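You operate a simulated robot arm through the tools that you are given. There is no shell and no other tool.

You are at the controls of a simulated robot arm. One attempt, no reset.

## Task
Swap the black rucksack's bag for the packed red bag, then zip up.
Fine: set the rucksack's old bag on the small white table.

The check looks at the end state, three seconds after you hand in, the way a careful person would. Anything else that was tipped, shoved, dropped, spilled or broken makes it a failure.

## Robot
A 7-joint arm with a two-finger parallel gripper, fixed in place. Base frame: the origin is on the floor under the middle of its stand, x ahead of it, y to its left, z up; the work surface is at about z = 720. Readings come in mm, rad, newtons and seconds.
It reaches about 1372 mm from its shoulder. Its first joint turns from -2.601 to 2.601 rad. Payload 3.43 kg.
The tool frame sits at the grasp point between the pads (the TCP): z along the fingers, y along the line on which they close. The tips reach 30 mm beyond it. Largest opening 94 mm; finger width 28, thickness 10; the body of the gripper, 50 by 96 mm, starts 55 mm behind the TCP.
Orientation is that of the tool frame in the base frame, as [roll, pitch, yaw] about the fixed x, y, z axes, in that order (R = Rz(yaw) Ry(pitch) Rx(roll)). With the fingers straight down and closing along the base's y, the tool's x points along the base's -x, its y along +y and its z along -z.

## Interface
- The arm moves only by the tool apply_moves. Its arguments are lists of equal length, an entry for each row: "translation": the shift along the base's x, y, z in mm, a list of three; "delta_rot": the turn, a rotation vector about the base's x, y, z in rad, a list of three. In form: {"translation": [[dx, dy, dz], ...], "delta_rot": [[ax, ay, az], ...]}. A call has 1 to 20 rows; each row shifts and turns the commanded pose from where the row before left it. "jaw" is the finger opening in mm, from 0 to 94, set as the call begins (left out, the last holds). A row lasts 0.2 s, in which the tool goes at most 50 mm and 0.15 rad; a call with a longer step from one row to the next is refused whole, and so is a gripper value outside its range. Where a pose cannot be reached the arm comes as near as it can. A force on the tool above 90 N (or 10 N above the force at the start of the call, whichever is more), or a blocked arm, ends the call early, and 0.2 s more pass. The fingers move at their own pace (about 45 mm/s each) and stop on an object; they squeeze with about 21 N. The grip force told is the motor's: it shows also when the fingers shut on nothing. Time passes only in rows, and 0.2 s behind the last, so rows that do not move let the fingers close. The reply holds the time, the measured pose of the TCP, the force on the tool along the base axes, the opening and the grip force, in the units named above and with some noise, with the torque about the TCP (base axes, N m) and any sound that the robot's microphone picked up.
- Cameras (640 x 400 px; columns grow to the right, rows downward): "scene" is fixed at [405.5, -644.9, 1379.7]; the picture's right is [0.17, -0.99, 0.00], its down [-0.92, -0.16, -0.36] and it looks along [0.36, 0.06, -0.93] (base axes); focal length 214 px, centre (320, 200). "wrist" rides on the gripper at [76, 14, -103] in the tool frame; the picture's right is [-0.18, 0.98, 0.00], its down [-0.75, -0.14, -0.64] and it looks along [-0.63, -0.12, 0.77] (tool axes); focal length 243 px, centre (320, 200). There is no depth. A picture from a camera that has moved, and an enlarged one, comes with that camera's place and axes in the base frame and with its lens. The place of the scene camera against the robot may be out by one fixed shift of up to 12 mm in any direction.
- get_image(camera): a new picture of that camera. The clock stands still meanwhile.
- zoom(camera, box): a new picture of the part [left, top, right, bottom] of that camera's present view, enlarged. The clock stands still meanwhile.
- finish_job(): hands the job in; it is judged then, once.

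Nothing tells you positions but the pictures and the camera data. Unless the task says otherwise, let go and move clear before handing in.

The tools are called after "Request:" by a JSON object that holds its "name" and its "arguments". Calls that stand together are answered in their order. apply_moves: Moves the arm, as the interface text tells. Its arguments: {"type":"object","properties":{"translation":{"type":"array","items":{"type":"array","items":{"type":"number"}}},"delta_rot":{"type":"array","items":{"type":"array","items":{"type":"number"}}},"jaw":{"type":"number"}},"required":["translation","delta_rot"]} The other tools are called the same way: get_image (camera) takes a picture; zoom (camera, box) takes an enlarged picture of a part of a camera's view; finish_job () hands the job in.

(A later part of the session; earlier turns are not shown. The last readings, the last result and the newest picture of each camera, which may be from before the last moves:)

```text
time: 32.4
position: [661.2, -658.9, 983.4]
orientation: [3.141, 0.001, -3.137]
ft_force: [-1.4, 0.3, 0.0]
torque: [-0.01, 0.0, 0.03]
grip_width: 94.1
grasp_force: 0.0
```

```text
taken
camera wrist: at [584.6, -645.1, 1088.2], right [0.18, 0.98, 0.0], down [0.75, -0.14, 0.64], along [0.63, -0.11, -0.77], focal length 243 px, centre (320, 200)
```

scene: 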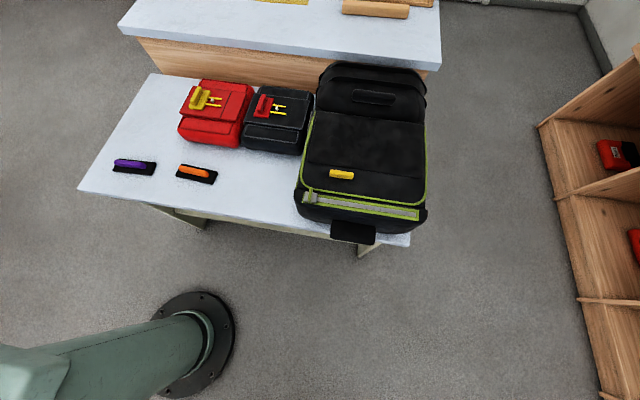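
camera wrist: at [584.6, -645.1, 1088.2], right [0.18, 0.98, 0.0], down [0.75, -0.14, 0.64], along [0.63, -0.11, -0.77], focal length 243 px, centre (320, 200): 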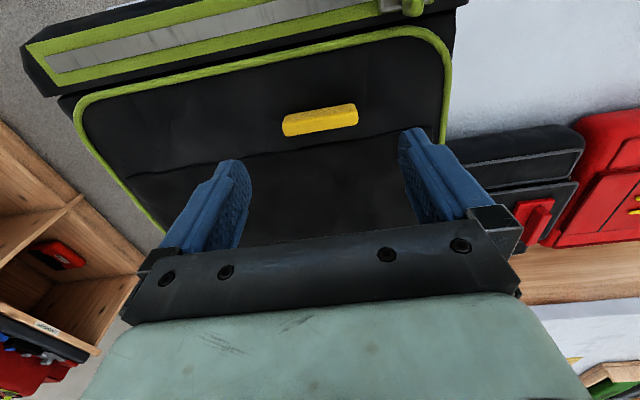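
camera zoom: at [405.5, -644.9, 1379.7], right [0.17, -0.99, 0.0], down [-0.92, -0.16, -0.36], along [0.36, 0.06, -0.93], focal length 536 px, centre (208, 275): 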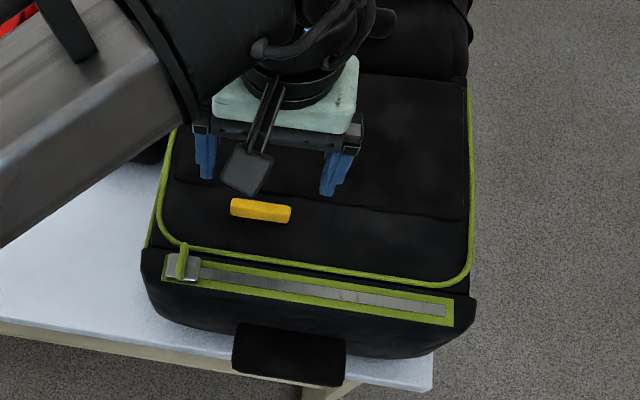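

Zip closed with the slider at the +y end, so unzipping means pulling it towards −y. I'll hover over the slider with the jaw half open and look.

Request:
{"name": "apply_moves", "arguments": {"translation": [[-23, 21, 0], [-23, 22, 0], [-23, 22, -11], [0, 0, -12]], "delta_rot": [[0, 0, 0], [0, 0, 0], [0, 0, 0], [0, 0, 0]], "jaw": 45}}

Request:
{"name": "get_image", "arguments": {"camera": "wrist"}}

Request:
{"name": "zoom", "arguments": {"camera": "wrist", "box": [220, 60, 420, 210]}}

Request:
{"name": "zoom", "arguments": {"camera": "scene", "box": [270, 150, 370, 230]}}

```text
time: 33.4
position: [592.4, -595.0, 961.7]
orientation: [3.141, 0.002, -3.137]
ft_force: [0.2, -0.9, 0.3]
torque: [0.01, 0.04, 0.01]
grip_width: 45.2
grasp_force: 0.2
```

```text
taken
camera wrist: at [515.3, -581.0, 1065.9], right [0.18, 0.98, 0.0], down [0.75, -0.14, 0.64], along [0.63, -0.11, -0.77], focal length 243 px, centre (320, 200)
```

wrist: 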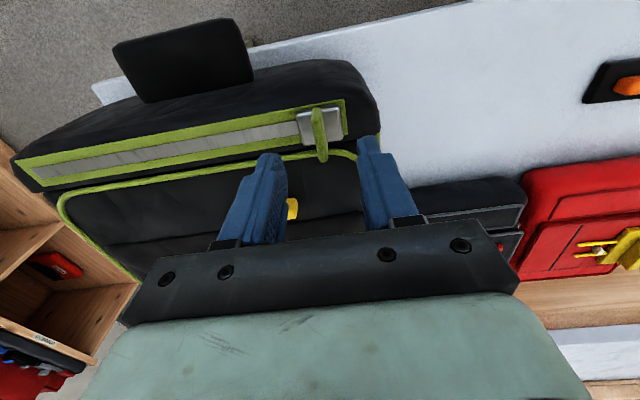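

```text
2.67 times, centred on (320, 135) of wrist
camera zoom: at [515.3, -581.0, 1065.9], right [0.18, 0.98, 0.0], down [0.75, -0.14, 0.64], along [0.63, -0.11, -0.77], focal length 647 px, centre (320, 373)
```

zoom: 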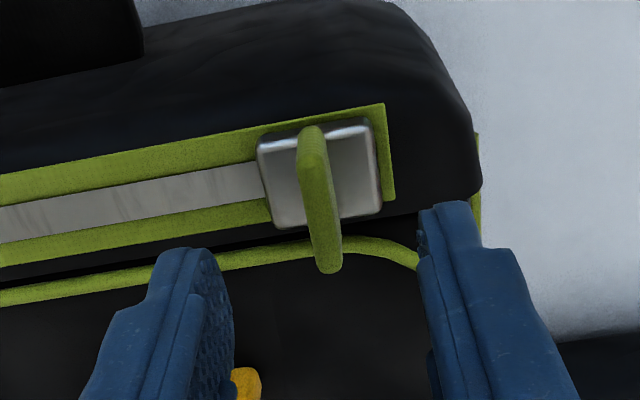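

```text
5.00 times, centred on (320, 190) of scene
camera zoom: at [405.5, -644.9, 1379.7], right [0.17, -0.99, 0.0], down [-0.92, -0.16, -0.36], along [0.36, 0.06, -0.93], focal length 1072 px, centre (320, 250)
```

zoom: 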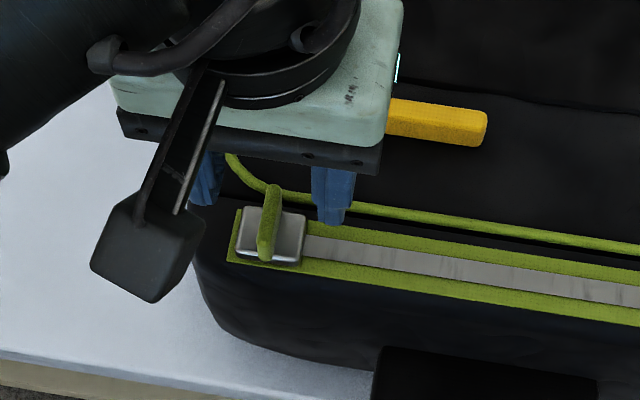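

Slider plate centre is about (588, −593) with the fin rising to about z 907. I'll descend and close on the fin.

Request:
{"name": "apply_moves", "arguments": {"translation": [[-1, 1, -12], [-1, 0, -12], [0, 0, -8]], "delta_rot": [[0, 0, 0], [0, 0, 0], [0, 0, 0]]}}

Request:
{"name": "zoom", "arguments": {"camera": "wrist", "box": [200, 60, 440, 210]}}

Request:
{"name": "zoom", "arguments": {"camera": "scene", "box": [270, 150, 370, 230]}}

```text
time: 34.2
position: [590.1, -593.0, 930.1]
orientation: [-3.141, 0.001, -3.137]
ft_force: [0.1, -0.7, -0.7]
torque: [0.0, -0.01, -0.04]
grip_width: 44.8
grasp_force: 0.0
```

```text
2.67 times, centred on (320, 135) of wrist
camera zoom: at [513.0, -579.2, 1034.3], right [0.18, 0.98, 0.0], down [0.75, -0.14, 0.64], along [0.63, -0.11, -0.77], focal length 647 px, centre (320, 373)
```

zoom: 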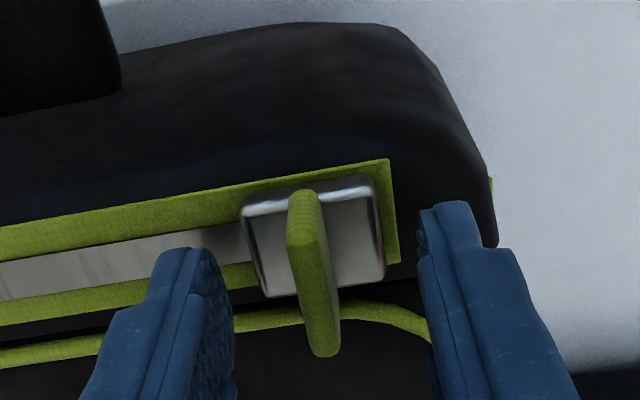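

```text
5.00 times, centred on (320, 190) of scene
camera zoom: at [405.5, -644.9, 1379.7], right [0.17, -0.99, 0.0], down [-0.92, -0.16, -0.36], along [0.36, 0.06, -0.93], focal length 1072 px, centre (320, 250)
```

zoom: 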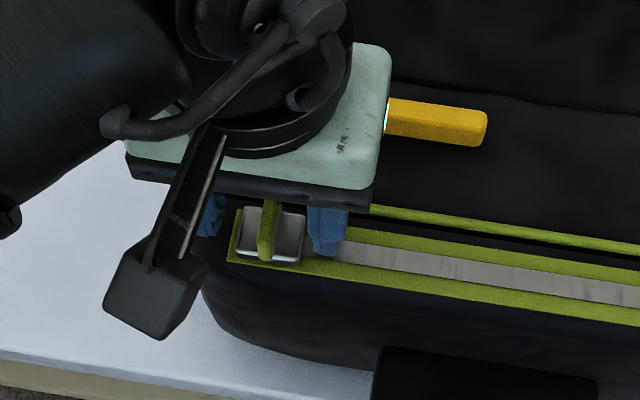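

Request:
{"name": "apply_moves", "arguments": {"translation": [[0, 0, -3], [0, 0, -2]], "delta_rot": [[0, 0, 0], [0, 0, 0]]}}

Request:
{"name": "apply_moves", "arguments": {"translation": [[0, 0, 0], [0, 0, 0], [0, 0, 0], [0, 0, 0]], "delta_rot": [[0, 0, 0], [0, 0, 0], [0, 0, 0], [0, 0, 0]], "jaw": 0}}

Request:
{"name": "zoom", "arguments": {"camera": "wrist", "box": [200, 60, 440, 210]}}

```text
time: 34.8
position: [588.4, -594.3, 924.6]
orientation: [3.141, 0.002, -3.135]
ft_force: [0.4, -0.3, 0.5]
torque: [-0.01, 0.04, 0.02]
grip_width: 45.1
grasp_force: 0.1
```

```text
time: 35.8
position: [590.5, -593.4, 924.6]
orientation: [3.14, 0.002, -3.136]
ft_force: [0.9, -2.6, -0.2]
torque: [-0.08, -0.08, -0.08]
grip_width: 31.4
grasp_force: 20.8
```

```text
2.67 times, centred on (320, 135) of wrist
camera zoom: at [513.2, -579.7, 1028.8], right [0.18, 0.98, 0.0], down [0.75, -0.14, 0.64], along [0.63, -0.11, -0.77], focal length 647 px, centre (320, 373)
```

zoom: 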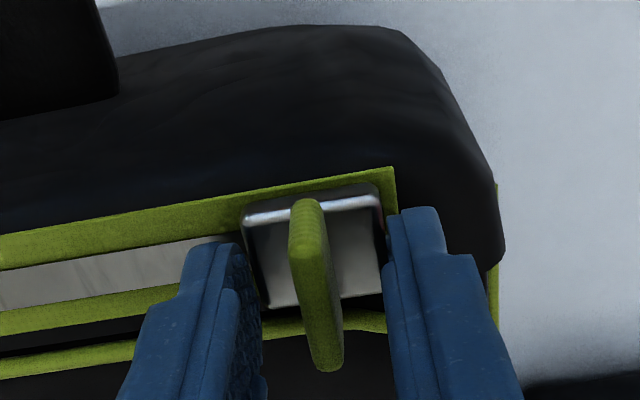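

The jaw closed on the slider's body (31 mm wide), a firm hold. I'll draw it towards −y in short steps, watching force and sound.

Request:
{"name": "apply_moves", "arguments": {"translation": [[0, -8, 0], [0, -8, 0], [0, -8, 0], [0, -8, 0]], "delta_rot": [[0, 0, 0], [0, 0, 0], [0, 0, 0], [0, 0, 0]]}}

Request:
{"name": "zoom", "arguments": {"camera": "scene", "box": [270, 140, 450, 250]}}

```text
time: 36.8
position: [588.9, -626.3, 924.2]
orientation: [3.141, 0.004, -3.138]
ft_force: [7.9, 0.6, 6.7]
torque: [0.14, -0.3, -0.02]
grip_width: 31.1
grasp_force: 21.1
```

```text
3.56 times, centred on (360, 195) of scene
camera zoom: at [405.5, -644.9, 1379.7], right [0.17, -0.99, 0.0], down [-0.92, -0.16, -0.36], along [0.36, 0.06, -0.93], focal length 763 px, centre (178, 218)
```

zoom: 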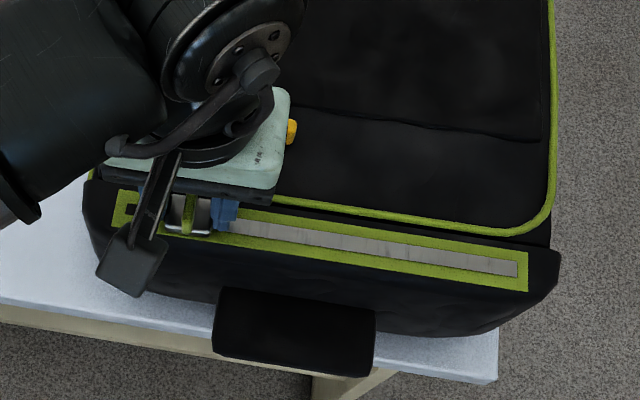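

The slider moves and the tape behind it turns dark (open teeth). Continuing with a slight correction for the side load.

Request:
{"name": "apply_moves", "arguments": {"translation": [[0.4, -10, 0.4], [0.3, -10, 0.3], [0.2, -10, 0.2], [0, -10, 0], [0, -10, 0]], "delta_rot": [[0, 0, 0], [0, 0, 0], [0, 0, 0], [0, 0, 0], [0, 0, 0]]}}

```text
time: 38.0
position: [588.3, -675.5, 925.2]
orientation: [-3.141, -0.001, -3.136]
ft_force: [-2.8, 0.6, -0.2]
torque: [0.01, 0.61, 0.17]
grip_width: 31.5
grasp_force: 21.0
```

Request:
{"name": "apply_moves", "arguments": {"translation": [[-0.2, -12, 0], [0, -12, 0], [0, -12, 0], [0, -12, 0], [0, -12, 0], [0, -12, 0]], "delta_rot": [[0, 0, 0], [0, 0, 0], [0, 0, 0], [0, 0, 0], [0, 0, 0], [0, 0, 0]]}}

Request:
{"name": "zoom", "arguments": {"camera": "scene", "box": [270, 140, 450, 250]}}

```text
time: 39.4
position: [591.6, -749.6, 925.7]
orientation: [-3.141, 0.001, -3.137]
ft_force: [-2.4, 0.7, 1.0]
torque: [0.06, -0.06, 0.34]
grip_width: 31.4
grasp_force: 20.7
```

```text
3.56 times, centred on (360, 195) of scene
camera zoom: at [405.5, -644.9, 1379.7], right [0.17, -0.99, 0.0], down [-0.92, -0.16, -0.36], along [0.36, 0.06, -0.93], focal length 763 px, centre (178, 218)
```

zoom: 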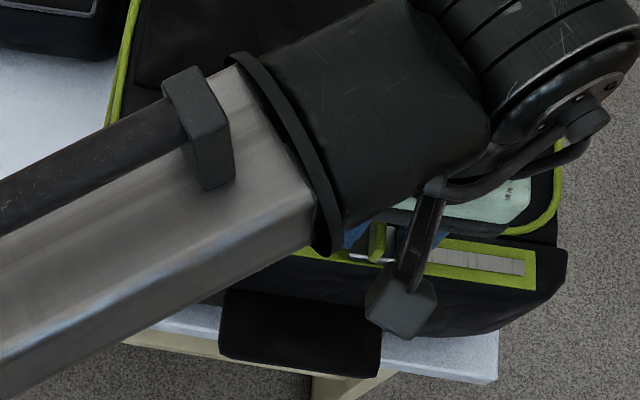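

Request:
{"name": "apply_moves", "arguments": {"translation": [[0, -12, 0], [0, -12, 0], [0, -12, 0], [0, -10, 0], [0, -8, 0], [0, -8, 0]], "delta_rot": [[0, 0, 0], [0, 0, 0], [0, 0, 0], [0, 0, 0], [0, 0, 0], [0, 0, 0]]}}

Request:
{"name": "zoom", "arguments": {"camera": "scene", "box": [270, 140, 450, 250]}}

Request:
{"name": "zoom", "arguments": {"camera": "wrist", "box": [200, 60, 440, 210]}}

```text
time: 40.8
position: [589.8, -810.5, 925.9]
orientation: [-3.141, 0.002, -3.135]
ft_force: [-0.2, 0.2, 1.2]
torque: [0.09, -0.5, 0.32]
grip_width: 31.3
grasp_force: 20.4
```

```text
3.56 times, centred on (360, 195) of scene
camera zoom: at [405.5, -644.9, 1379.7], right [0.17, -0.99, 0.0], down [-0.92, -0.16, -0.36], along [0.36, 0.06, -0.93], focal length 763 px, centre (178, 218)
```

zoom: 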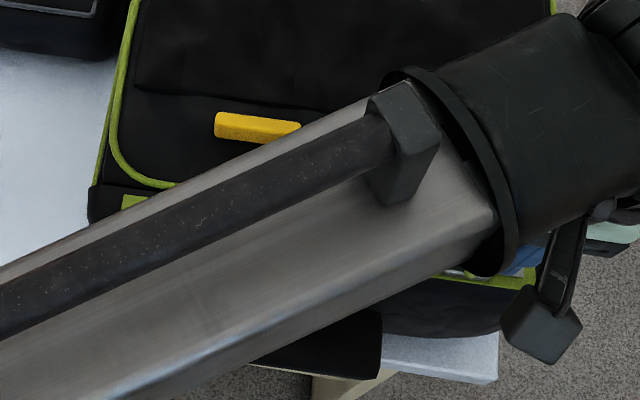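

```text
2.67 times, centred on (320, 135) of wrist
camera zoom: at [513.3, -796.3, 1030.0], right [0.18, 0.98, 0.0], down [0.75, -0.14, 0.64], along [0.63, -0.11, -0.77], focal length 647 px, centre (320, 373)
```

zoom: 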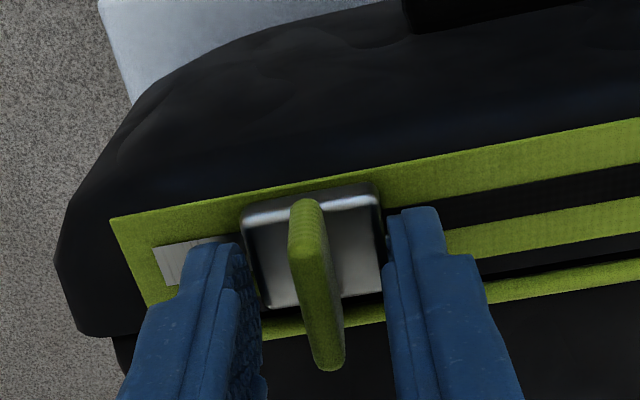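

About 25 mm of tape left. I'll finish the stroke in small steps.

Request:
{"name": "apply_moves", "arguments": {"translation": [[0, -6, 0], [0, -6, 0], [0, -5, 0]], "delta_rot": [[0, 0, 0], [0, 0, 0], [0, 0, 0]]}}

Request:
{"name": "apply_moves", "arguments": {"translation": [[0, -3, 0], [0, -2, 0]], "delta_rot": [[0, 0, 0], [0, 0, 0]]}}

Request:
{"name": "zoom", "arguments": {"camera": "wrist", "box": [200, 60, 440, 210]}}

```text
time: 41.6
position: [591.1, -827.6, 924.6]
orientation: [-3.14, 0.002, -3.134]
ft_force: [0.4, 0.6, 0.6]
torque: [0.04, 0.3, 0.35]
grip_width: 31.5
grasp_force: 20.6
```

```text
time: 42.2
position: [589.8, -831.7, 924.9]
orientation: [-3.14, 0.002, -3.137]
ft_force: [2.1, 1.1, 0.1]
torque: [0.12, -0.05, 0.3]
grip_width: 31.6
grasp_force: 21.0
```

```text
2.67 times, centred on (320, 135) of wrist
camera zoom: at [513.5, -817.7, 1029.4], right [0.18, 0.98, 0.0], down [0.75, -0.14, 0.64], along [0.63, -0.11, -0.77], focal length 647 px, centre (320, 373)
```

zoom: 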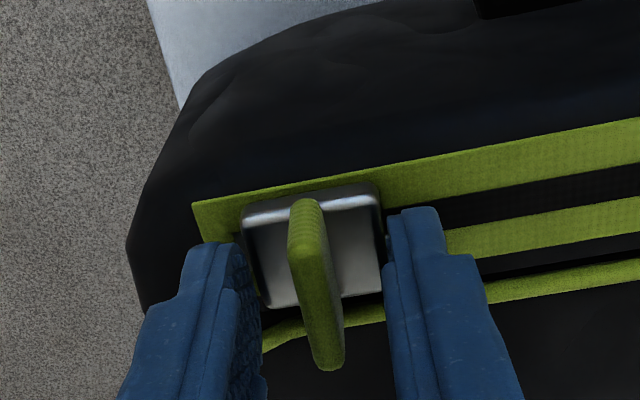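

Request:
{"name": "apply_moves", "arguments": {"translation": [[0, -2, 0], [0, -2, 0]], "delta_rot": [[0, 0, 0], [0, 0, 0]]}}

Request:
{"name": "apply_moves", "arguments": {"translation": [[0, -2, 0], [0, -2, 0]], "delta_rot": [[0, 0, 0], [0, 0, 0]]}}

Request:
{"name": "zoom", "arguments": {"camera": "wrist", "box": [200, 60, 440, 210]}}

```text
time: 42.8
position: [589.4, -836.4, 924.8]
orientation: [3.141, 0.002, -3.134]
ft_force: [2.4, 0.5, -0.2]
torque: [0.0, -0.14, 0.27]
grip_width: 31.6
grasp_force: 21.2
```

```text
time: 43.4
position: [590.1, -841.1, 925.8]
orientation: [3.14, 0.003, -3.136]
ft_force: [2.6, 3.0, -0.2]
torque: [0.15, 0.02, 0.44]
grip_width: 31.4
grasp_force: 21.3
```

```text
2.67 times, centred on (320, 135) of wrist
camera zoom: at [513.0, -826.4, 1029.9], right [0.18, 0.98, 0.0], down [0.75, -0.14, 0.64], along [0.63, -0.11, -0.77], focal length 647 px, centre (320, 373)
```

zoom: 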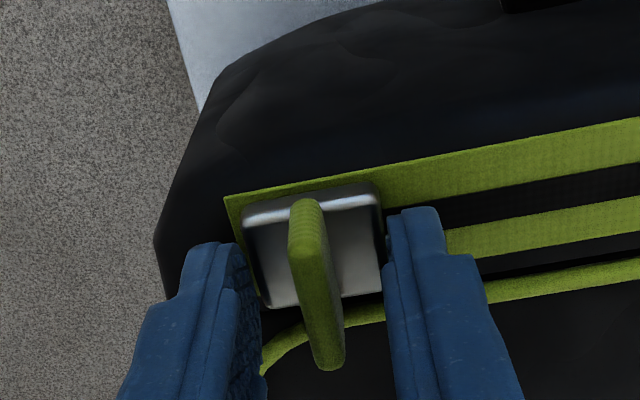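

The slider is at the −y end of the tape, symmetric to where it started. I'll release it and rise.

Request:
{"name": "apply_moves", "arguments": {"translation": [[0, 0.5, 0], [0, 0, 0], [0, 0, 0], [0, 0, 15], [0, 0, 25], [0, 0, 35]], "delta_rot": [[0, 0, 0], [0, 0, 0], [0, 0, 0], [0, 0, 0], [0, 0, 0], [0, 0, 0]], "jaw": 50}}

Request:
{"name": "apply_moves", "arguments": {"translation": [[0, 40, 5], [0, 40, 5], [0, 40, 5], [0, 40, 5]], "delta_rot": [[0, 0, 0], [0, 0, 0], [0, 0, 0], [0, 0, 0]], "jaw": 94}}

Request:
{"name": "get_image", "arguments": {"camera": "wrist"}}

Request:
{"name": "zoom", "arguments": {"camera": "scene", "box": [270, 50, 460, 250]}}

```text
time: 44.8
position: [589.6, -839.5, 998.0]
orientation: [3.142, 0.0, -3.135]
ft_force: [0.2, 1.0, -0.4]
torque: [-0.01, -0.04, 0.01]
grip_width: 50.0
grasp_force: 0.1
```

```text
time: 45.8
position: [590.9, -678.0, 1019.5]
orientation: [3.142, 0.002, -3.135]
ft_force: [0.4, -1.0, 0.1]
torque: [0.06, 0.01, -0.01]
grip_width: 94.2
grasp_force: 0.0
```

```text
taken
camera wrist: at [513.4, -664.5, 1124.4], right [0.18, 0.98, 0.0], down [0.75, -0.14, 0.64], along [0.63, -0.11, -0.77], focal length 243 px, centre (320, 200)
```

wrist: 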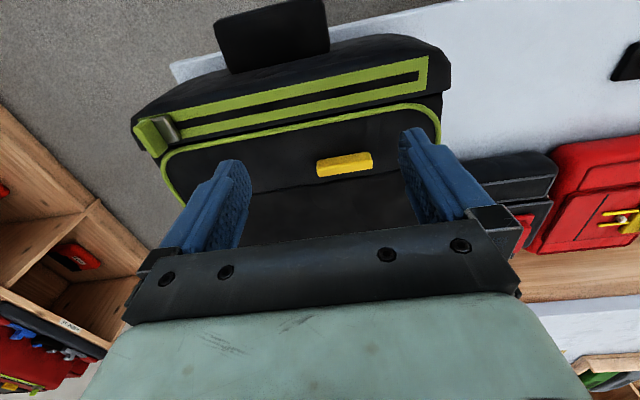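

```text
2.00 times, centred on (365, 150) of scene
camera zoom: at [405.5, -644.9, 1379.7], right [0.17, -0.99, 0.0], down [-0.92, -0.16, -0.36], along [0.36, 0.06, -0.93], focal length 429 px, centre (230, 300)
```

zoom: 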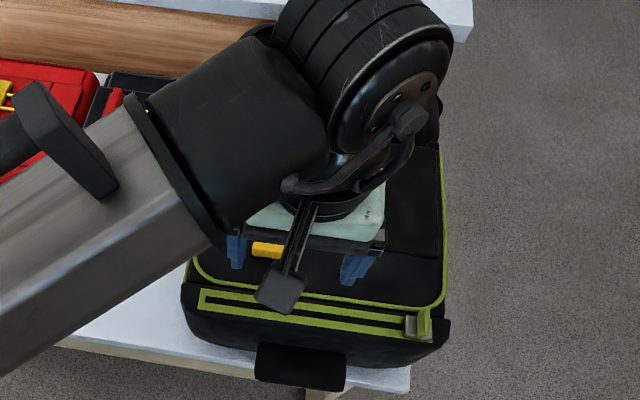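

The zip is open. The tab is now at about (658, −662, 895) — the rucksack shifted only ~4 mm. I'll grip the tab again and raise the lid along its arc.

Request:
{"name": "apply_moves", "arguments": {"translation": [[34, 7, -15], [34, 8, -20], [0, 0, -25], [0, 0, -20], [0, 0, -10]], "delta_rot": [[0, 0, 0], [0, 0, 0], [0, 0, 0], [0, 0, 0], [0, 0, 0]]}}

Request:
{"name": "zoom", "arguments": {"camera": "wrist", "box": [180, 90, 480, 260]}}

```text
time: 47.0
position: [658.9, -664.4, 929.0]
orientation: [3.14, 0.001, -3.136]
ft_force: [-0.3, 0.3, 0.4]
torque: [-0.01, 0.03, 0.0]
grip_width: 94.0
grasp_force: 0.0
```

```text
2.13 times, centred on (330, 175) of wrist
camera zoom: at [581.8, -650.1, 1034.2], right [0.18, 0.98, 0.0], down [0.75, -0.14, 0.64], along [0.63, -0.11, -0.77], focal length 518 px, centre (299, 253)
```

zoom: 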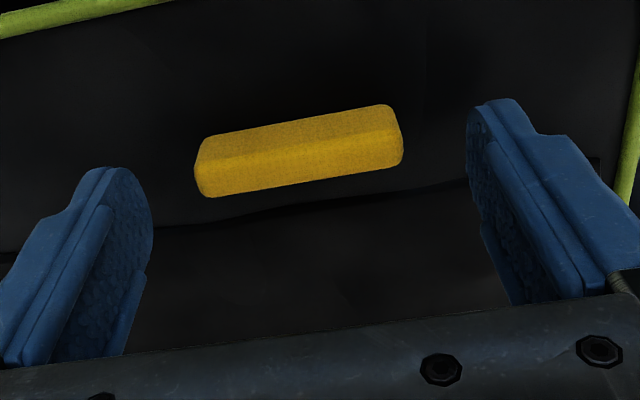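

Request:
{"name": "apply_moves", "arguments": {"translation": [[0, 0, -4], [0, 0, -2.5]], "delta_rot": [[0, 0, 0], [0, 0, 0]]}}

Request:
{"name": "apply_moves", "arguments": {"translation": [[0, 0, 0], [0, 0, 0], [0, 0, 0], [0, 0, 0]], "delta_rot": [[0, 0, 0], [0, 0, 0], [0, 0, 0], [0, 0, 0]], "jaw": 40}}

```text
time: 47.6
position: [657.9, -664.5, 923.5]
orientation: [3.141, 0.0, -3.137]
ft_force: [-0.7, 0.0, 0.3]
torque: [0.0, 0.01, 0.01]
grip_width: 94.0
grasp_force: 0.0
```

```text
time: 48.6
position: [658.5, -663.2, 923.6]
orientation: [3.139, 0.001, -3.136]
ft_force: [-0.1, 4.5, 0.3]
torque: [0.16, 0.06, 0.14]
grip_width: 59.7
grasp_force: 20.9
```

Gripped. First a small opening of about 5°, following the expected hinge arc near x≈880.

Request:
{"name": "apply_moves", "arguments": {"translation": [[2, 0, 10], [2.3, 0, 9.2]], "delta_rot": [[0, 0.044, 0], [0, 0.043, 0]]}}

Request:
{"name": "get_image", "arguments": {"camera": "wrist"}}

Request:
{"name": "zoom", "arguments": {"camera": "scene", "box": [270, 50, 460, 250]}}

```text
time: 49.2
position: [664.3, -664.7, 942.5]
orientation: [-3.141, -0.086, -3.136]
ft_force: [2.2, 1.0, 0.4]
torque: [-0.47, 0.27, 0.38]
grip_width: 60.0
grasp_force: 20.5
```

```text
taken
camera wrist: at [595.9, -650.4, 1053.7], right [0.18, 0.98, -0.02], down [0.81, -0.14, 0.58], along [0.56, -0.12, -0.82], focal length 243 px, centre (320, 200)
```

wrist: 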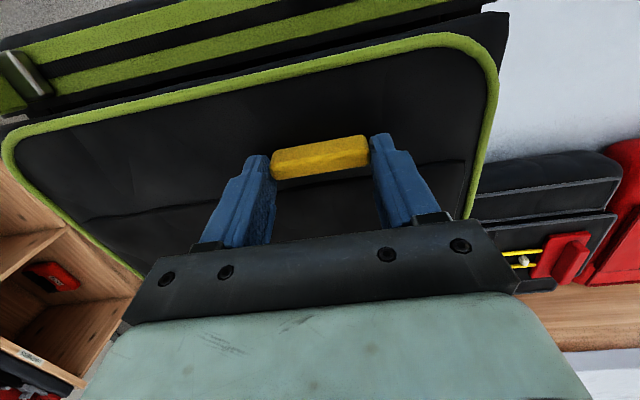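

```text
2.00 times, centred on (365, 150) of scene
camera zoom: at [405.5, -644.9, 1379.7], right [0.17, -0.99, 0.0], down [-0.92, -0.16, -0.36], along [0.36, 0.06, -0.93], focal length 429 px, centre (230, 300)
```

zoom: 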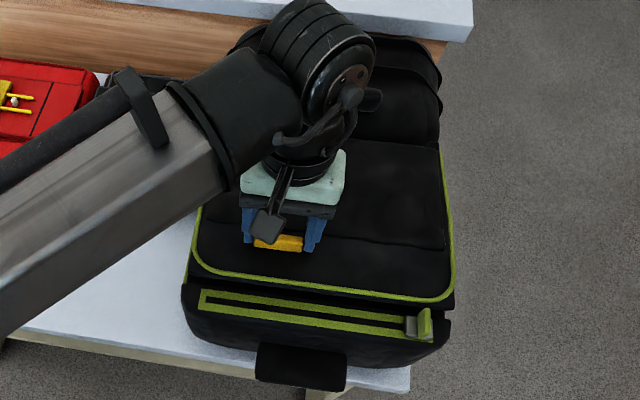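

The lid is free and opens cleanly with ~2 N. Continuing along the arc to about 25°.

Request:
{"name": "apply_moves", "arguments": {"translation": [[5.5, 0, 18.9], [7.8, 0, 18], [8.8, 0, 17.4], [10.7, 0, 16.5]], "delta_rot": [[0, 0.0873, 0], [0, 0.0873, 0], [0, 0.0873, 0], [0, 0.0873, 0]]}}

Request:
{"name": "get_image", "arguments": {"camera": "wrist"}}

Request:
{"name": "zoom", "arguments": {"camera": "scene", "box": [270, 50, 460, 250]}}

```text
time: 50.2
position: [691.7, -674.4, 990.0]
orientation: [-3.113, -0.41, -3.136]
ft_force: [-6.9, -0.4, 5.7]
torque: [0.76, -0.16, -0.33]
grip_width: 60.3
grasp_force: 21.2
out of reach, approached as far as the arm can: row 4
```

```text
taken
camera wrist: at [661.4, -656.3, 1117.1], right [0.15, 0.98, -0.1], down [0.95, -0.12, 0.29], along [0.28, -0.14, -0.95], focal length 243 px, centre (320, 200)
```

wrist: 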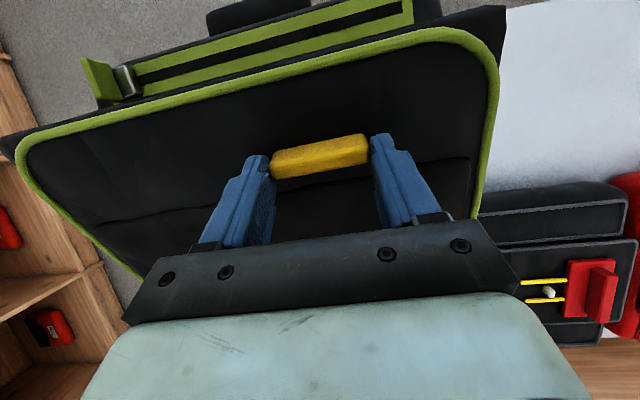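

```text
2.00 times, centred on (365, 150) of scene
camera zoom: at [405.5, -644.9, 1379.7], right [0.17, -0.99, 0.0], down [-0.92, -0.16, -0.36], along [0.36, 0.06, -0.93], focal length 429 px, centre (230, 300)
```

zoom: 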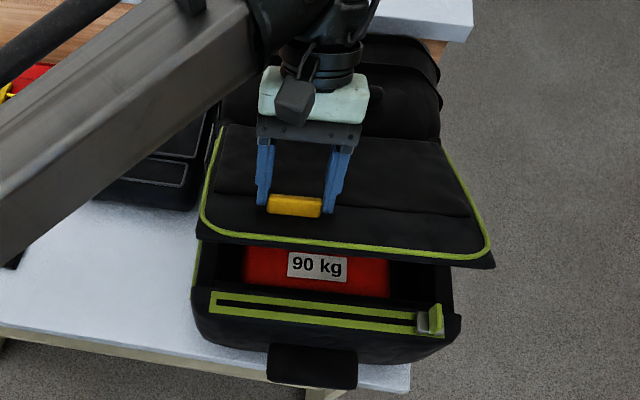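

The lid is open ~20° and I can see a red bag inside labelled "90 kg". The wrist can't tilt further that way, so I'll test whether the lid stays put by itself when the tab is released.

Request:
{"name": "apply_moves", "arguments": {"translation": [[0, 0, 0], [0, 0, 0]], "delta_rot": [[0, 0, 0], [0, 0, 0]], "jaw": 76}}

Request:
{"name": "get_image", "arguments": {"camera": "wrist"}}

Request:
{"name": "zoom", "arguments": {"camera": "scene", "box": [270, 50, 460, 250]}}

```text
time: 50.8
position: [692.7, -672.7, 990.4]
orientation: [-3.114, -0.407, -3.135]
ft_force: [-0.3, 0.1, -0.6]
torque: [-0.01, 0.01, -0.01]
grip_width: 76.2
grasp_force: 0.0
```

```text
taken
camera wrist: at [662.3, -656.0, 1116.4], right [0.15, 0.98, -0.1], down [0.95, -0.12, 0.29], along [0.28, -0.14, -0.95], focal length 243 px, centre (320, 200)
```

wrist: 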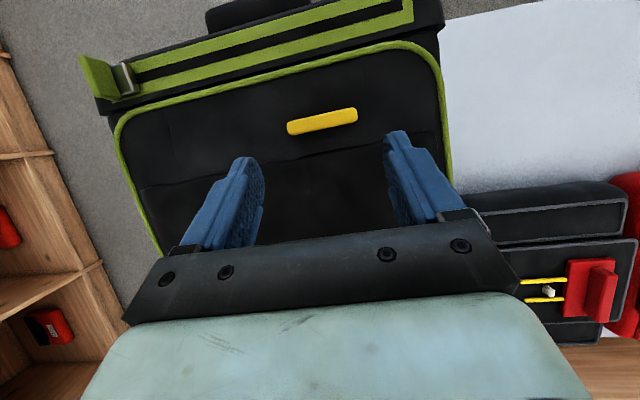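

```text
2.00 times, centred on (365, 150) of scene
camera zoom: at [405.5, -644.9, 1379.7], right [0.17, -0.99, 0.0], down [-0.92, -0.16, -0.36], along [0.36, 0.06, -0.93], focal length 429 px, centre (230, 300)
```

zoom: 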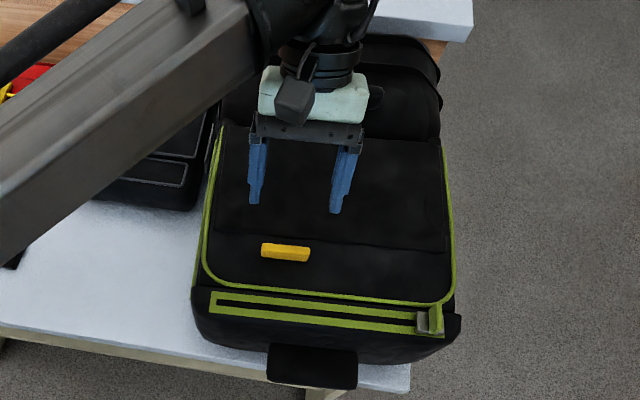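

The lid drops shut by itself, so it must be carried past vertical. The wrist can't tilt enough from above, so I'll re-grip the tab from the +y side with the tool leaning sideways, so the lid's swing becomes mostly a tool roll. First I rise, straighten and turn +90°.

Request:
{"name": "apply_moves", "arguments": {"translation": [[-10, 10, 25], [-10, 10, 20], [-10, 10, 10], [0, 8, 0], [0, 8, 0], [0, 8, 0], [0, 8, 0], [0, 8, 0], [0, 8, 0], [0, 8, 0], [0, 8, 0], [0, 8, 0], [0, 8, 0], [0, 8, 0]], "delta_rot": [[0, -0.136, 0], [0, -0.136, 0], [0, -0.136, 0], [0, 0, 0.1428], [0, 0, 0.1428], [0, 0, 0.1428], [0, 0, 0.1428], [0, 0, 0.1428], [0, 0, 0.1428], [0, 0, 0.1428], [0, 0, 0.1428], [0, 0, 0.1428], [0, 0, 0.1428], [0, 0, 0.1428]], "jaw": 60}}

Request:
{"name": "get_image", "arguments": {"camera": "wrist"}}

Request:
{"name": "zoom", "arguments": {"camera": "scene", "box": [150, 30, 470, 250]}}

```text
time: 53.8
position: [662.2, -554.1, 1045.0]
orientation: [-3.142, -0.027, -1.564]
ft_force: [0.0, 0.2, 0.5]
torque: [0.0, 0.01, 0.01]
grip_width: 59.9
grasp_force: 0.1
```

```text
taken
camera wrist: at [648.4, -627.7, 1151.6], right [-0.98, 0.18, 0.0], down [0.14, 0.77, 0.62], along [0.11, 0.61, -0.78], focal length 243 px, centre (320, 200)
```

wrist: 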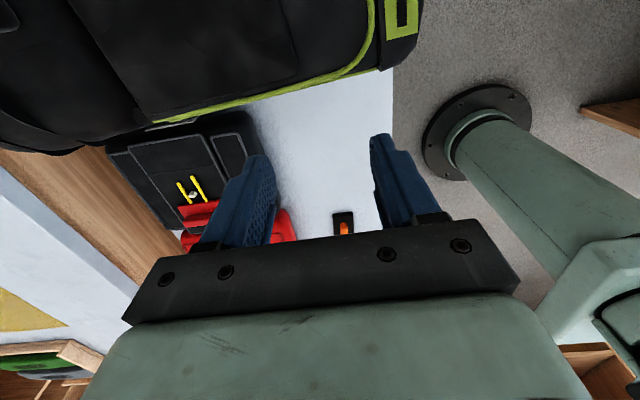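

```text
1.82 times, centred on (310, 140) of scene
camera zoom: at [405.5, -644.9, 1379.7], right [0.17, -0.99, 0.0], down [-0.92, -0.16, -0.36], along [0.36, 0.06, -0.93], focal length 390 px, centre (338, 309)
```

zoom: 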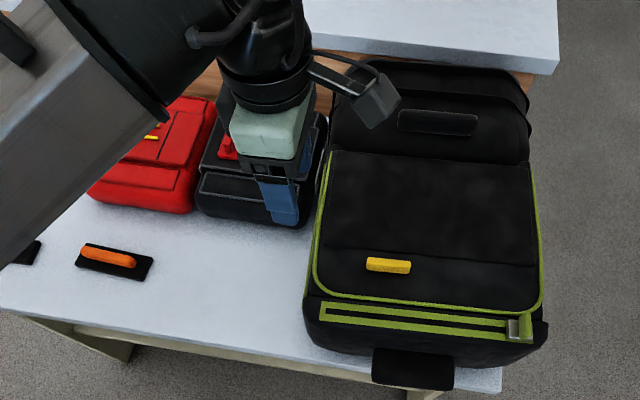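

The rucksack was dragged slightly (tab now near y −673) and turned a few degrees. I'll now lean the tool so it points toward −y and look at the tab from that side.

Request:
{"name": "apply_moves", "arguments": {"translation": [[0, 5, 0], [0, 5, 0], [0, 5, 0], [0, 5, 0], [0, 5, 0], [0, 5, 0], [0, 5, 0], [0, 5, 0]], "delta_rot": [[-0.142, 0, 0], [-0.142, 0, 0], [-0.142, 0, 0], [-0.142, 0, 0], [-0.142, 0, 0], [-0.142, 0, 0], [-0.142, 0, 0], [-0.142, 0, 0]]}}

Request:
{"name": "get_image", "arguments": {"camera": "wrist"}}

Request:
{"name": "get_image", "arguments": {"camera": "scene"}}

```text
time: 55.6
position: [664.5, -515.2, 1044.9]
orientation: [3.13, -1.164, -1.557]
ft_force: [-0.3, 0.3, -0.6]
torque: [0.03, 0.01, -0.02]
grip_width: 60.0
grasp_force: 0.0
```

```text
taken
camera wrist: at [649.1, -450.5, 1158.2], right [-0.98, 0.07, -0.16], down [0.14, 0.89, -0.44], along [0.11, -0.46, -0.88], focal length 243 px, centre (320, 200)
```

wrist: 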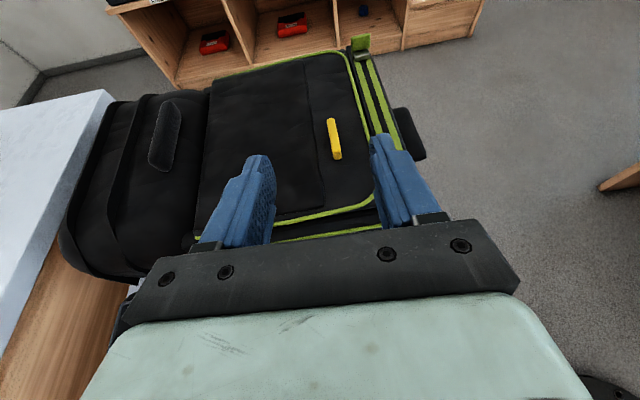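

```text
taken
```

scene: 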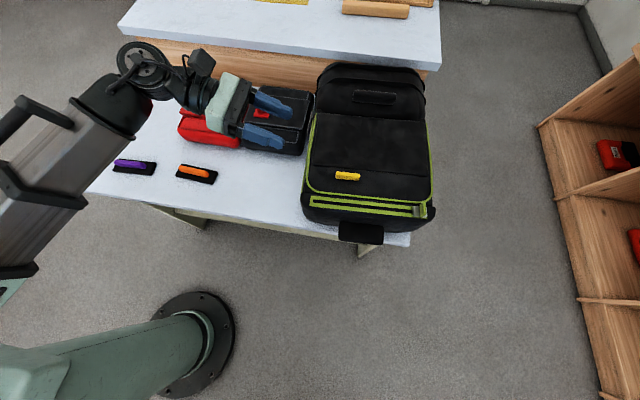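

Fully reachable, and the view is good. Let me zoom on the tab and hinge area to measure them.

Request:
{"name": "zoom", "arguments": {"camera": "wrist", "box": [180, 30, 440, 190]}}

Request:
{"name": "zoom", "arguments": {"camera": "scene", "box": [280, 50, 450, 250]}}

```text
2.46 times, centred on (310, 110) of wrist
camera zoom: at [649.1, -450.5, 1158.2], right [-0.98, 0.07, -0.16], down [0.14, 0.89, -0.44], along [0.11, -0.46, -0.88], focal length 597 px, centre (345, 422)
```

zoom: 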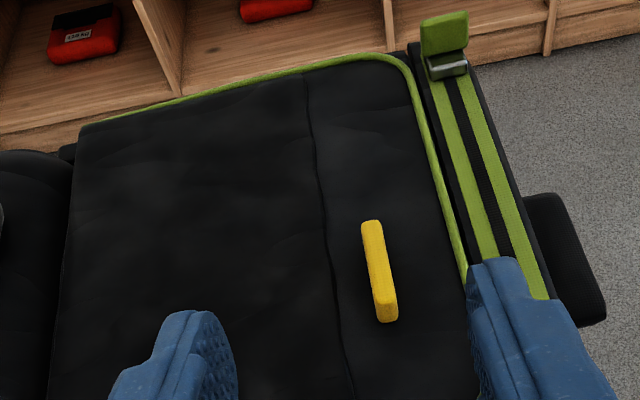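

```text
2.00 times, centred on (365, 150) of scene
camera zoom: at [405.5, -644.9, 1379.7], right [0.17, -0.99, 0.0], down [-0.92, -0.16, -0.36], along [0.36, 0.06, -0.93], focal length 429 px, centre (230, 300)
```

zoom: 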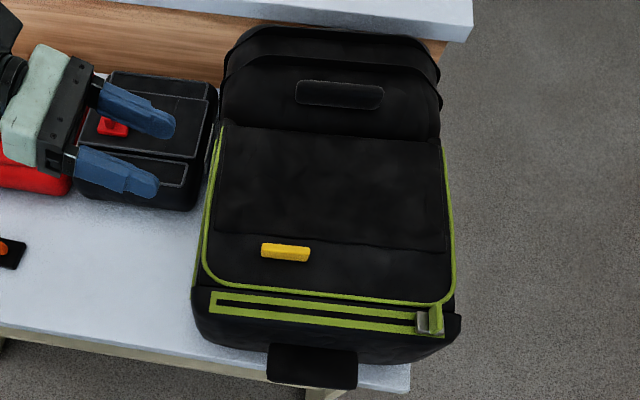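

The tab's centre is now about (656, −678, 895) and it is nearly parallel to y. I'll approach it from the +y side with the leaned tool, jaw at 40 mm, and hover just above.

Request:
{"name": "apply_moves", "arguments": {"translation": [[-3, -37, -22], [-3, -37, -22], [-3, -37, -24], [0, -37, -22]], "delta_rot": [[0, 0, 0], [0, 0, 0], [0, 0, 0], [0, 0, 0]], "jaw": 40}}

Request:
{"name": "get_image", "arguments": {"camera": "wrist"}}

Request:
{"name": "zoom", "arguments": {"camera": "scene", "box": [280, 110, 420, 210]}}

```text
time: 56.6
position: [654.5, -661.9, 954.3]
orientation: [3.13, -1.163, -1.558]
ft_force: [-0.6, 0.0, 0.1]
torque: [-0.01, -0.05, 0.01]
grip_width: 39.9
grasp_force: 0.1
```

```text
taken
camera wrist: at [640.3, -597.8, 1066.4], right [-0.98, 0.07, -0.16], down [0.14, 0.89, -0.44], along [0.11, -0.45, -0.88], focal length 243 px, centre (320, 200)
```

wrist: 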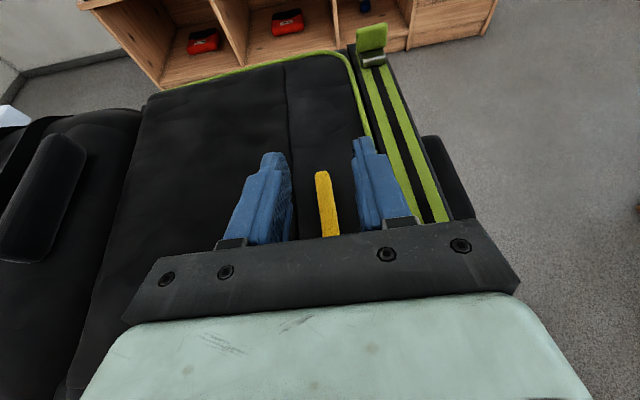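

```text
4.00 times, centred on (350, 160) of scene
camera zoom: at [405.5, -644.9, 1379.7], right [0.17, -0.99, 0.0], down [-0.92, -0.16, -0.36], along [0.36, 0.06, -0.93], focal length 858 px, centre (200, 360)
```

zoom: 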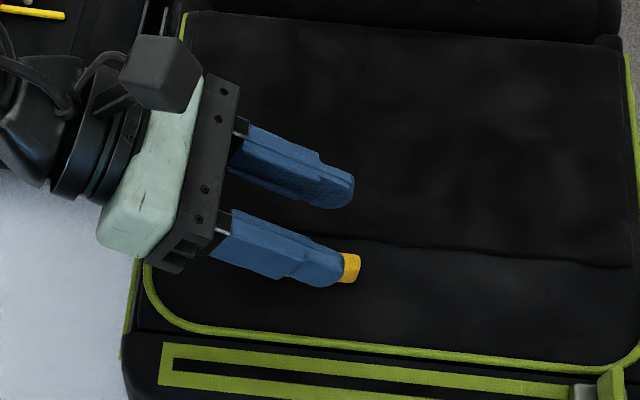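

Tab confirmed between the fingers' planes. I'll align to its slight yaw and lower the fingertips around it.

Request:
{"name": "apply_moves", "arguments": {"translation": [[0, -2, -15], [0, 0, -12], [0, 0, -8]], "delta_rot": [[0, 0, 0.05], [0, 0, 0], [0, 0, 0]]}}

Request:
{"name": "get_image", "arguments": {"camera": "wrist"}}

Request:
{"name": "zoom", "arguments": {"camera": "scene", "box": [280, 110, 420, 210]}}

```text
time: 57.4
position: [653.6, -664.4, 920.2]
orientation: [3.131, -1.163, -1.511]
ft_force: [-0.4, 0.9, 1.0]
torque: [-0.04, 0.0, -0.02]
grip_width: 40.1
grasp_force: 0.0
```

```text
taken
camera wrist: at [635.9, -601.8, 1032.3], right [-0.99, 0.02, -0.17], down [0.09, 0.89, -0.44], along [0.14, -0.45, -0.88], focal length 243 px, centre (320, 200)
```

wrist: 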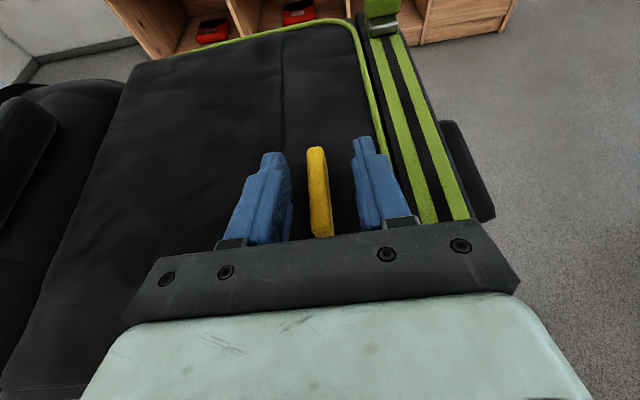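

```text
4.00 times, centred on (350, 160) of scene
camera zoom: at [405.5, -644.9, 1379.7], right [0.17, -0.99, 0.0], down [-0.92, -0.16, -0.36], along [0.36, 0.06, -0.93], focal length 858 px, centre (200, 360)
```

zoom: 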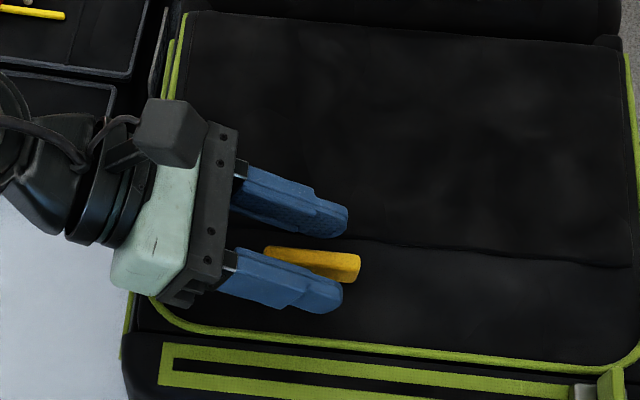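

Request:
{"name": "apply_moves", "arguments": {"translation": [[1, 0, -4], [0, 0, -3]], "delta_rot": [[0, 0, 0], [0, 0, 0]]}}

Request:
{"name": "apply_moves", "arguments": {"translation": [[0, 0, -2]], "delta_rot": [[0, 0, 0]]}}

Request:
{"name": "zoom", "arguments": {"camera": "wrist", "box": [220, 110, 430, 240]}}

Request:
{"name": "zoom", "arguments": {"camera": "scene", "box": [310, 140, 390, 190]}}

```text
time: 58.0
position: [654.7, -665.8, 912.5]
orientation: [3.129, -1.163, -1.51]
ft_force: [0.4, -0.5, -0.1]
torque: [0.01, -0.02, 0.02]
grip_width: 39.8
grasp_force: 0.1
```

```text
time: 58.4
position: [654.6, -665.3, 910.6]
orientation: [3.13, -1.161, -1.507]
ft_force: [-0.6, 1.4, 1.0]
torque: [0.0, -0.04, 0.04]
grip_width: 40.0
grasp_force: 0.0
```

```text
3.05 times, centred on (325, 175) of wrist
camera zoom: at [637.3, -602.1, 1023.6], right [-0.99, 0.02, -0.16], down [0.09, 0.89, -0.44], along [0.14, -0.45, -0.88], focal length 739 px, centre (305, 276)
```

zoom: 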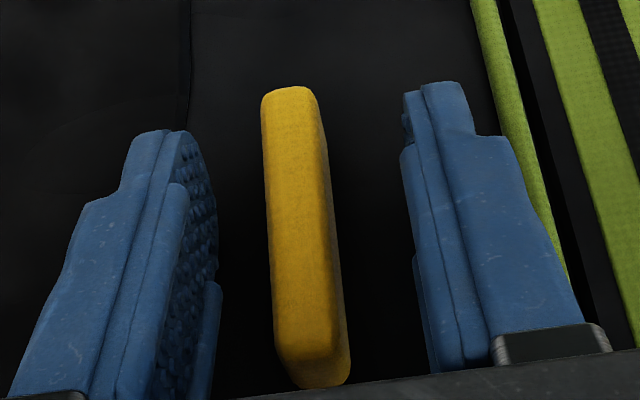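

```text
8.00 times, centred on (350, 165) of scene
camera zoom: at [405.5, -644.9, 1379.7], right [0.17, -0.99, 0.0], down [-0.92, -0.16, -0.36], along [0.36, 0.06, -0.93], focal length 1716 px, centre (80, 480)
```

zoom: 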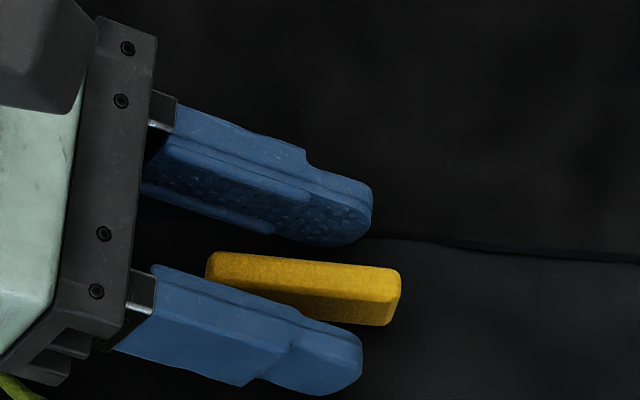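

Fingers straddle the tab well. Closing.

Request:
{"name": "apply_moves", "arguments": {"translation": [[0, 0, -1], [0, 0, 0], [0, 0, 0], [0, 0, 0]], "delta_rot": [[0, 0, 0], [0, 0, 0], [0, 0, 0], [0, 0, 0]], "jaw": 0}}

Request:
{"name": "zoom", "arguments": {"camera": "wrist", "box": [220, 110, 430, 240]}}

Request:
{"name": "zoom", "arguments": {"camera": "scene", "box": [310, 140, 390, 190]}}

```text
time: 59.4
position: [655.2, -665.6, 909.6]
orientation: [3.13, -1.163, -1.508]
ft_force: [10.4, -0.9, 9.0]
torque: [-0.17, -0.24, 0.13]
grip_width: 16.1
grasp_force: 21.1
```

```text
3.05 times, centred on (325, 175) of wrist
camera zoom: at [637.7, -601.9, 1023.2], right [-0.99, 0.02, -0.16], down [0.09, 0.89, -0.44], along [0.14, -0.45, -0.88], focal length 739 px, centre (305, 276)
```

zoom: 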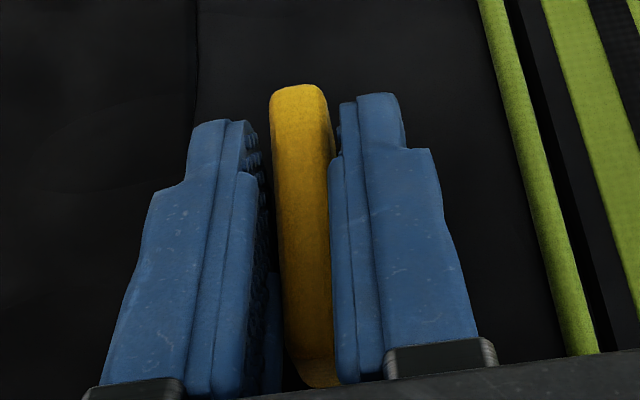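

```text
8.00 times, centred on (350, 165) of scene
camera zoom: at [405.5, -644.9, 1379.7], right [0.17, -0.99, 0.0], down [-0.92, -0.16, -0.36], along [0.36, 0.06, -0.93], focal length 1716 px, centre (80, 480)
```

zoom: 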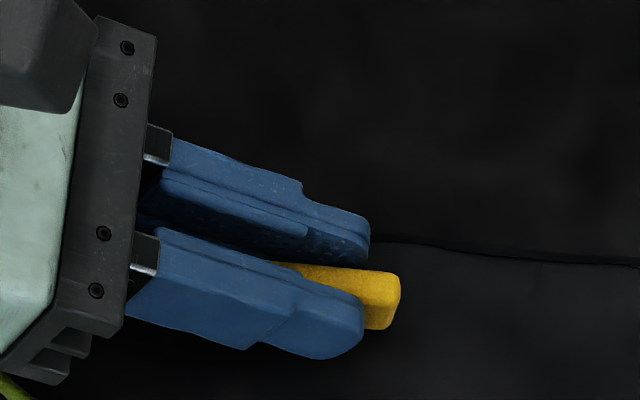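

Gripped (16 mm wide). Now I swing the lid in small arcs about a hinge estimated near x≈860, z≈882, checking forces as I go.

Request:
{"name": "apply_moves", "arguments": {"translation": [[1, 0, 1], [1.2, 0, 9], [2, 0, 8.7]], "delta_rot": [[0, 0, 0], [-0.0022, 0.0436, 0], [-0.0022, 0.0436, 0]]}}

Request:
{"name": "zoom", "arguments": {"camera": "scene", "box": [280, 90, 450, 250]}}

```text
time: 60.2
position: [657.5, -665.3, 928.5]
orientation: [2.911, -1.153, -1.31]
ft_force: [3.4, 3.4, -0.6]
torque: [0.37, -0.06, 0.01]
grip_width: 16.2
grasp_force: 20.9
```

```text
2.50 times, centred on (365, 170) of scene
camera zoom: at [405.5, -644.9, 1379.7], right [0.17, -0.99, 0.0], down [-0.92, -0.16, -0.36], along [0.36, 0.06, -0.93], focal length 536 px, centre (208, 275)
```

zoom: 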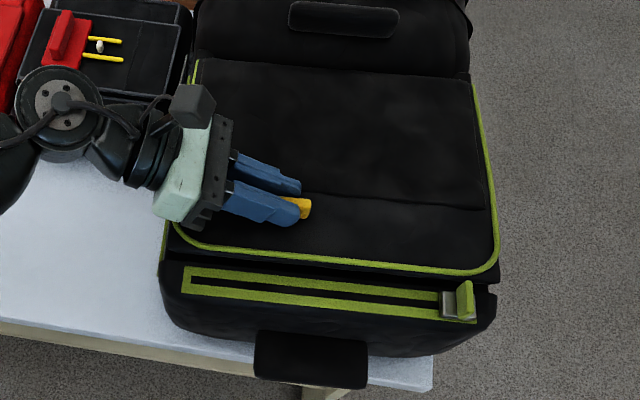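

Lid rising, forces small. Continue to 15°.

Request:
{"name": "apply_moves", "arguments": {"translation": [[2.1, 0.1, 8.8], [2.6, 0.1, 8.5], [2.9, 0.2, 8.5], [3.3, 0.2, 8.4]], "delta_rot": [[-0.0022, 0.0436, 0], [-0.0022, 0.0436, 0], [-0.0022, 0.0436, 0], [-0.0022, 0.0436, 0]]}}

Request:
{"name": "zoom", "arguments": {"camera": "scene", "box": [280, 90, 450, 250]}}

Request:
{"name": "get_image", "arguments": {"camera": "wrist"}}

```text
time: 61.2
position: [670.0, -663.0, 963.1]
orientation: [2.54, -1.087, -0.97]
ft_force: [3.2, -4.7, -0.3]
torque: [-0.08, 0.0, -0.02]
grip_width: 16.0
grasp_force: 20.9
```

```text
2.50 times, centred on (365, 170) of scene
camera zoom: at [405.5, -644.9, 1379.7], right [0.17, -0.99, 0.0], down [-0.92, -0.16, -0.36], along [0.36, 0.06, -0.93], focal length 536 px, centre (208, 275)
```

zoom: 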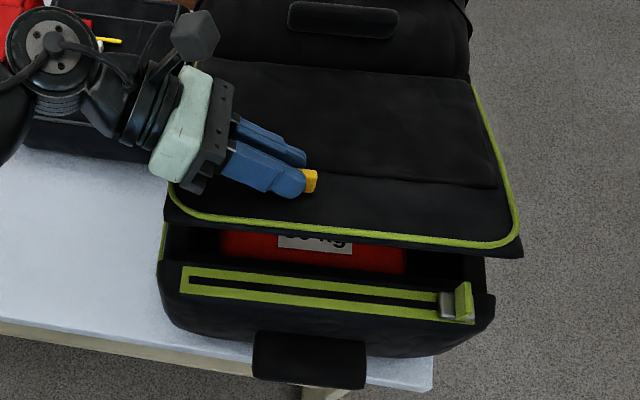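

```text
taken
camera wrist: at [681.8, -598.6, 1075.5], right [-1.0, 0.02, 0.1], down [-0.03, 0.89, -0.46], along [-0.1, -0.46, -0.88], focal length 243 px, centre (320, 200)
```

wrist: 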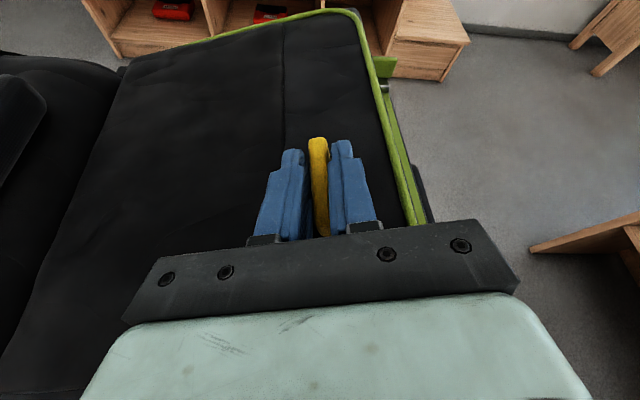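

Request:
{"name": "apply_moves", "arguments": {"translation": [[3.6, 0.2, 8.2], [4.1, 0.2, 8.1], [4.3, 0.2, 7.8], [4.7, 0.2, 7.7], [5, 0.2, 7.4], [5.4, 0.3, 7.3]], "delta_rot": [[-0.0022, 0.0436, 0], [-0.0022, 0.0436, 0], [-0.0022, 0.0436, 0], [-0.0022, 0.0436, 0], [-0.0022, 0.0436, 0], [-0.0022, 0.0436, 0]]}}

Request:
{"name": "zoom", "arguments": {"camera": "scene", "box": [280, 90, 450, 250]}}

```text
time: 62.6
position: [698.8, -662.9, 1009.6]
orientation: [2.166, -0.914, -0.653]
ft_force: [4.2, 2.4, 0.2]
torque: [-0.31, 0.03, 0.19]
grip_width: 16.0
grasp_force: 20.8
```

```text
2.50 times, centred on (365, 170) of scene
camera zoom: at [405.5, -644.9, 1379.7], right [0.17, -0.99, 0.0], down [-0.92, -0.16, -0.36], along [0.36, 0.06, -0.93], focal length 536 px, centre (208, 275)
```

zoom: 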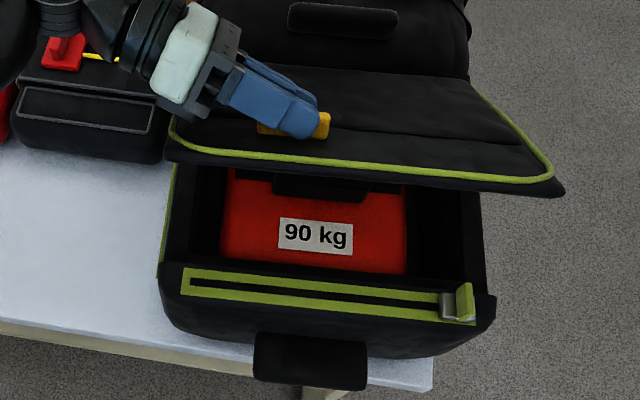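

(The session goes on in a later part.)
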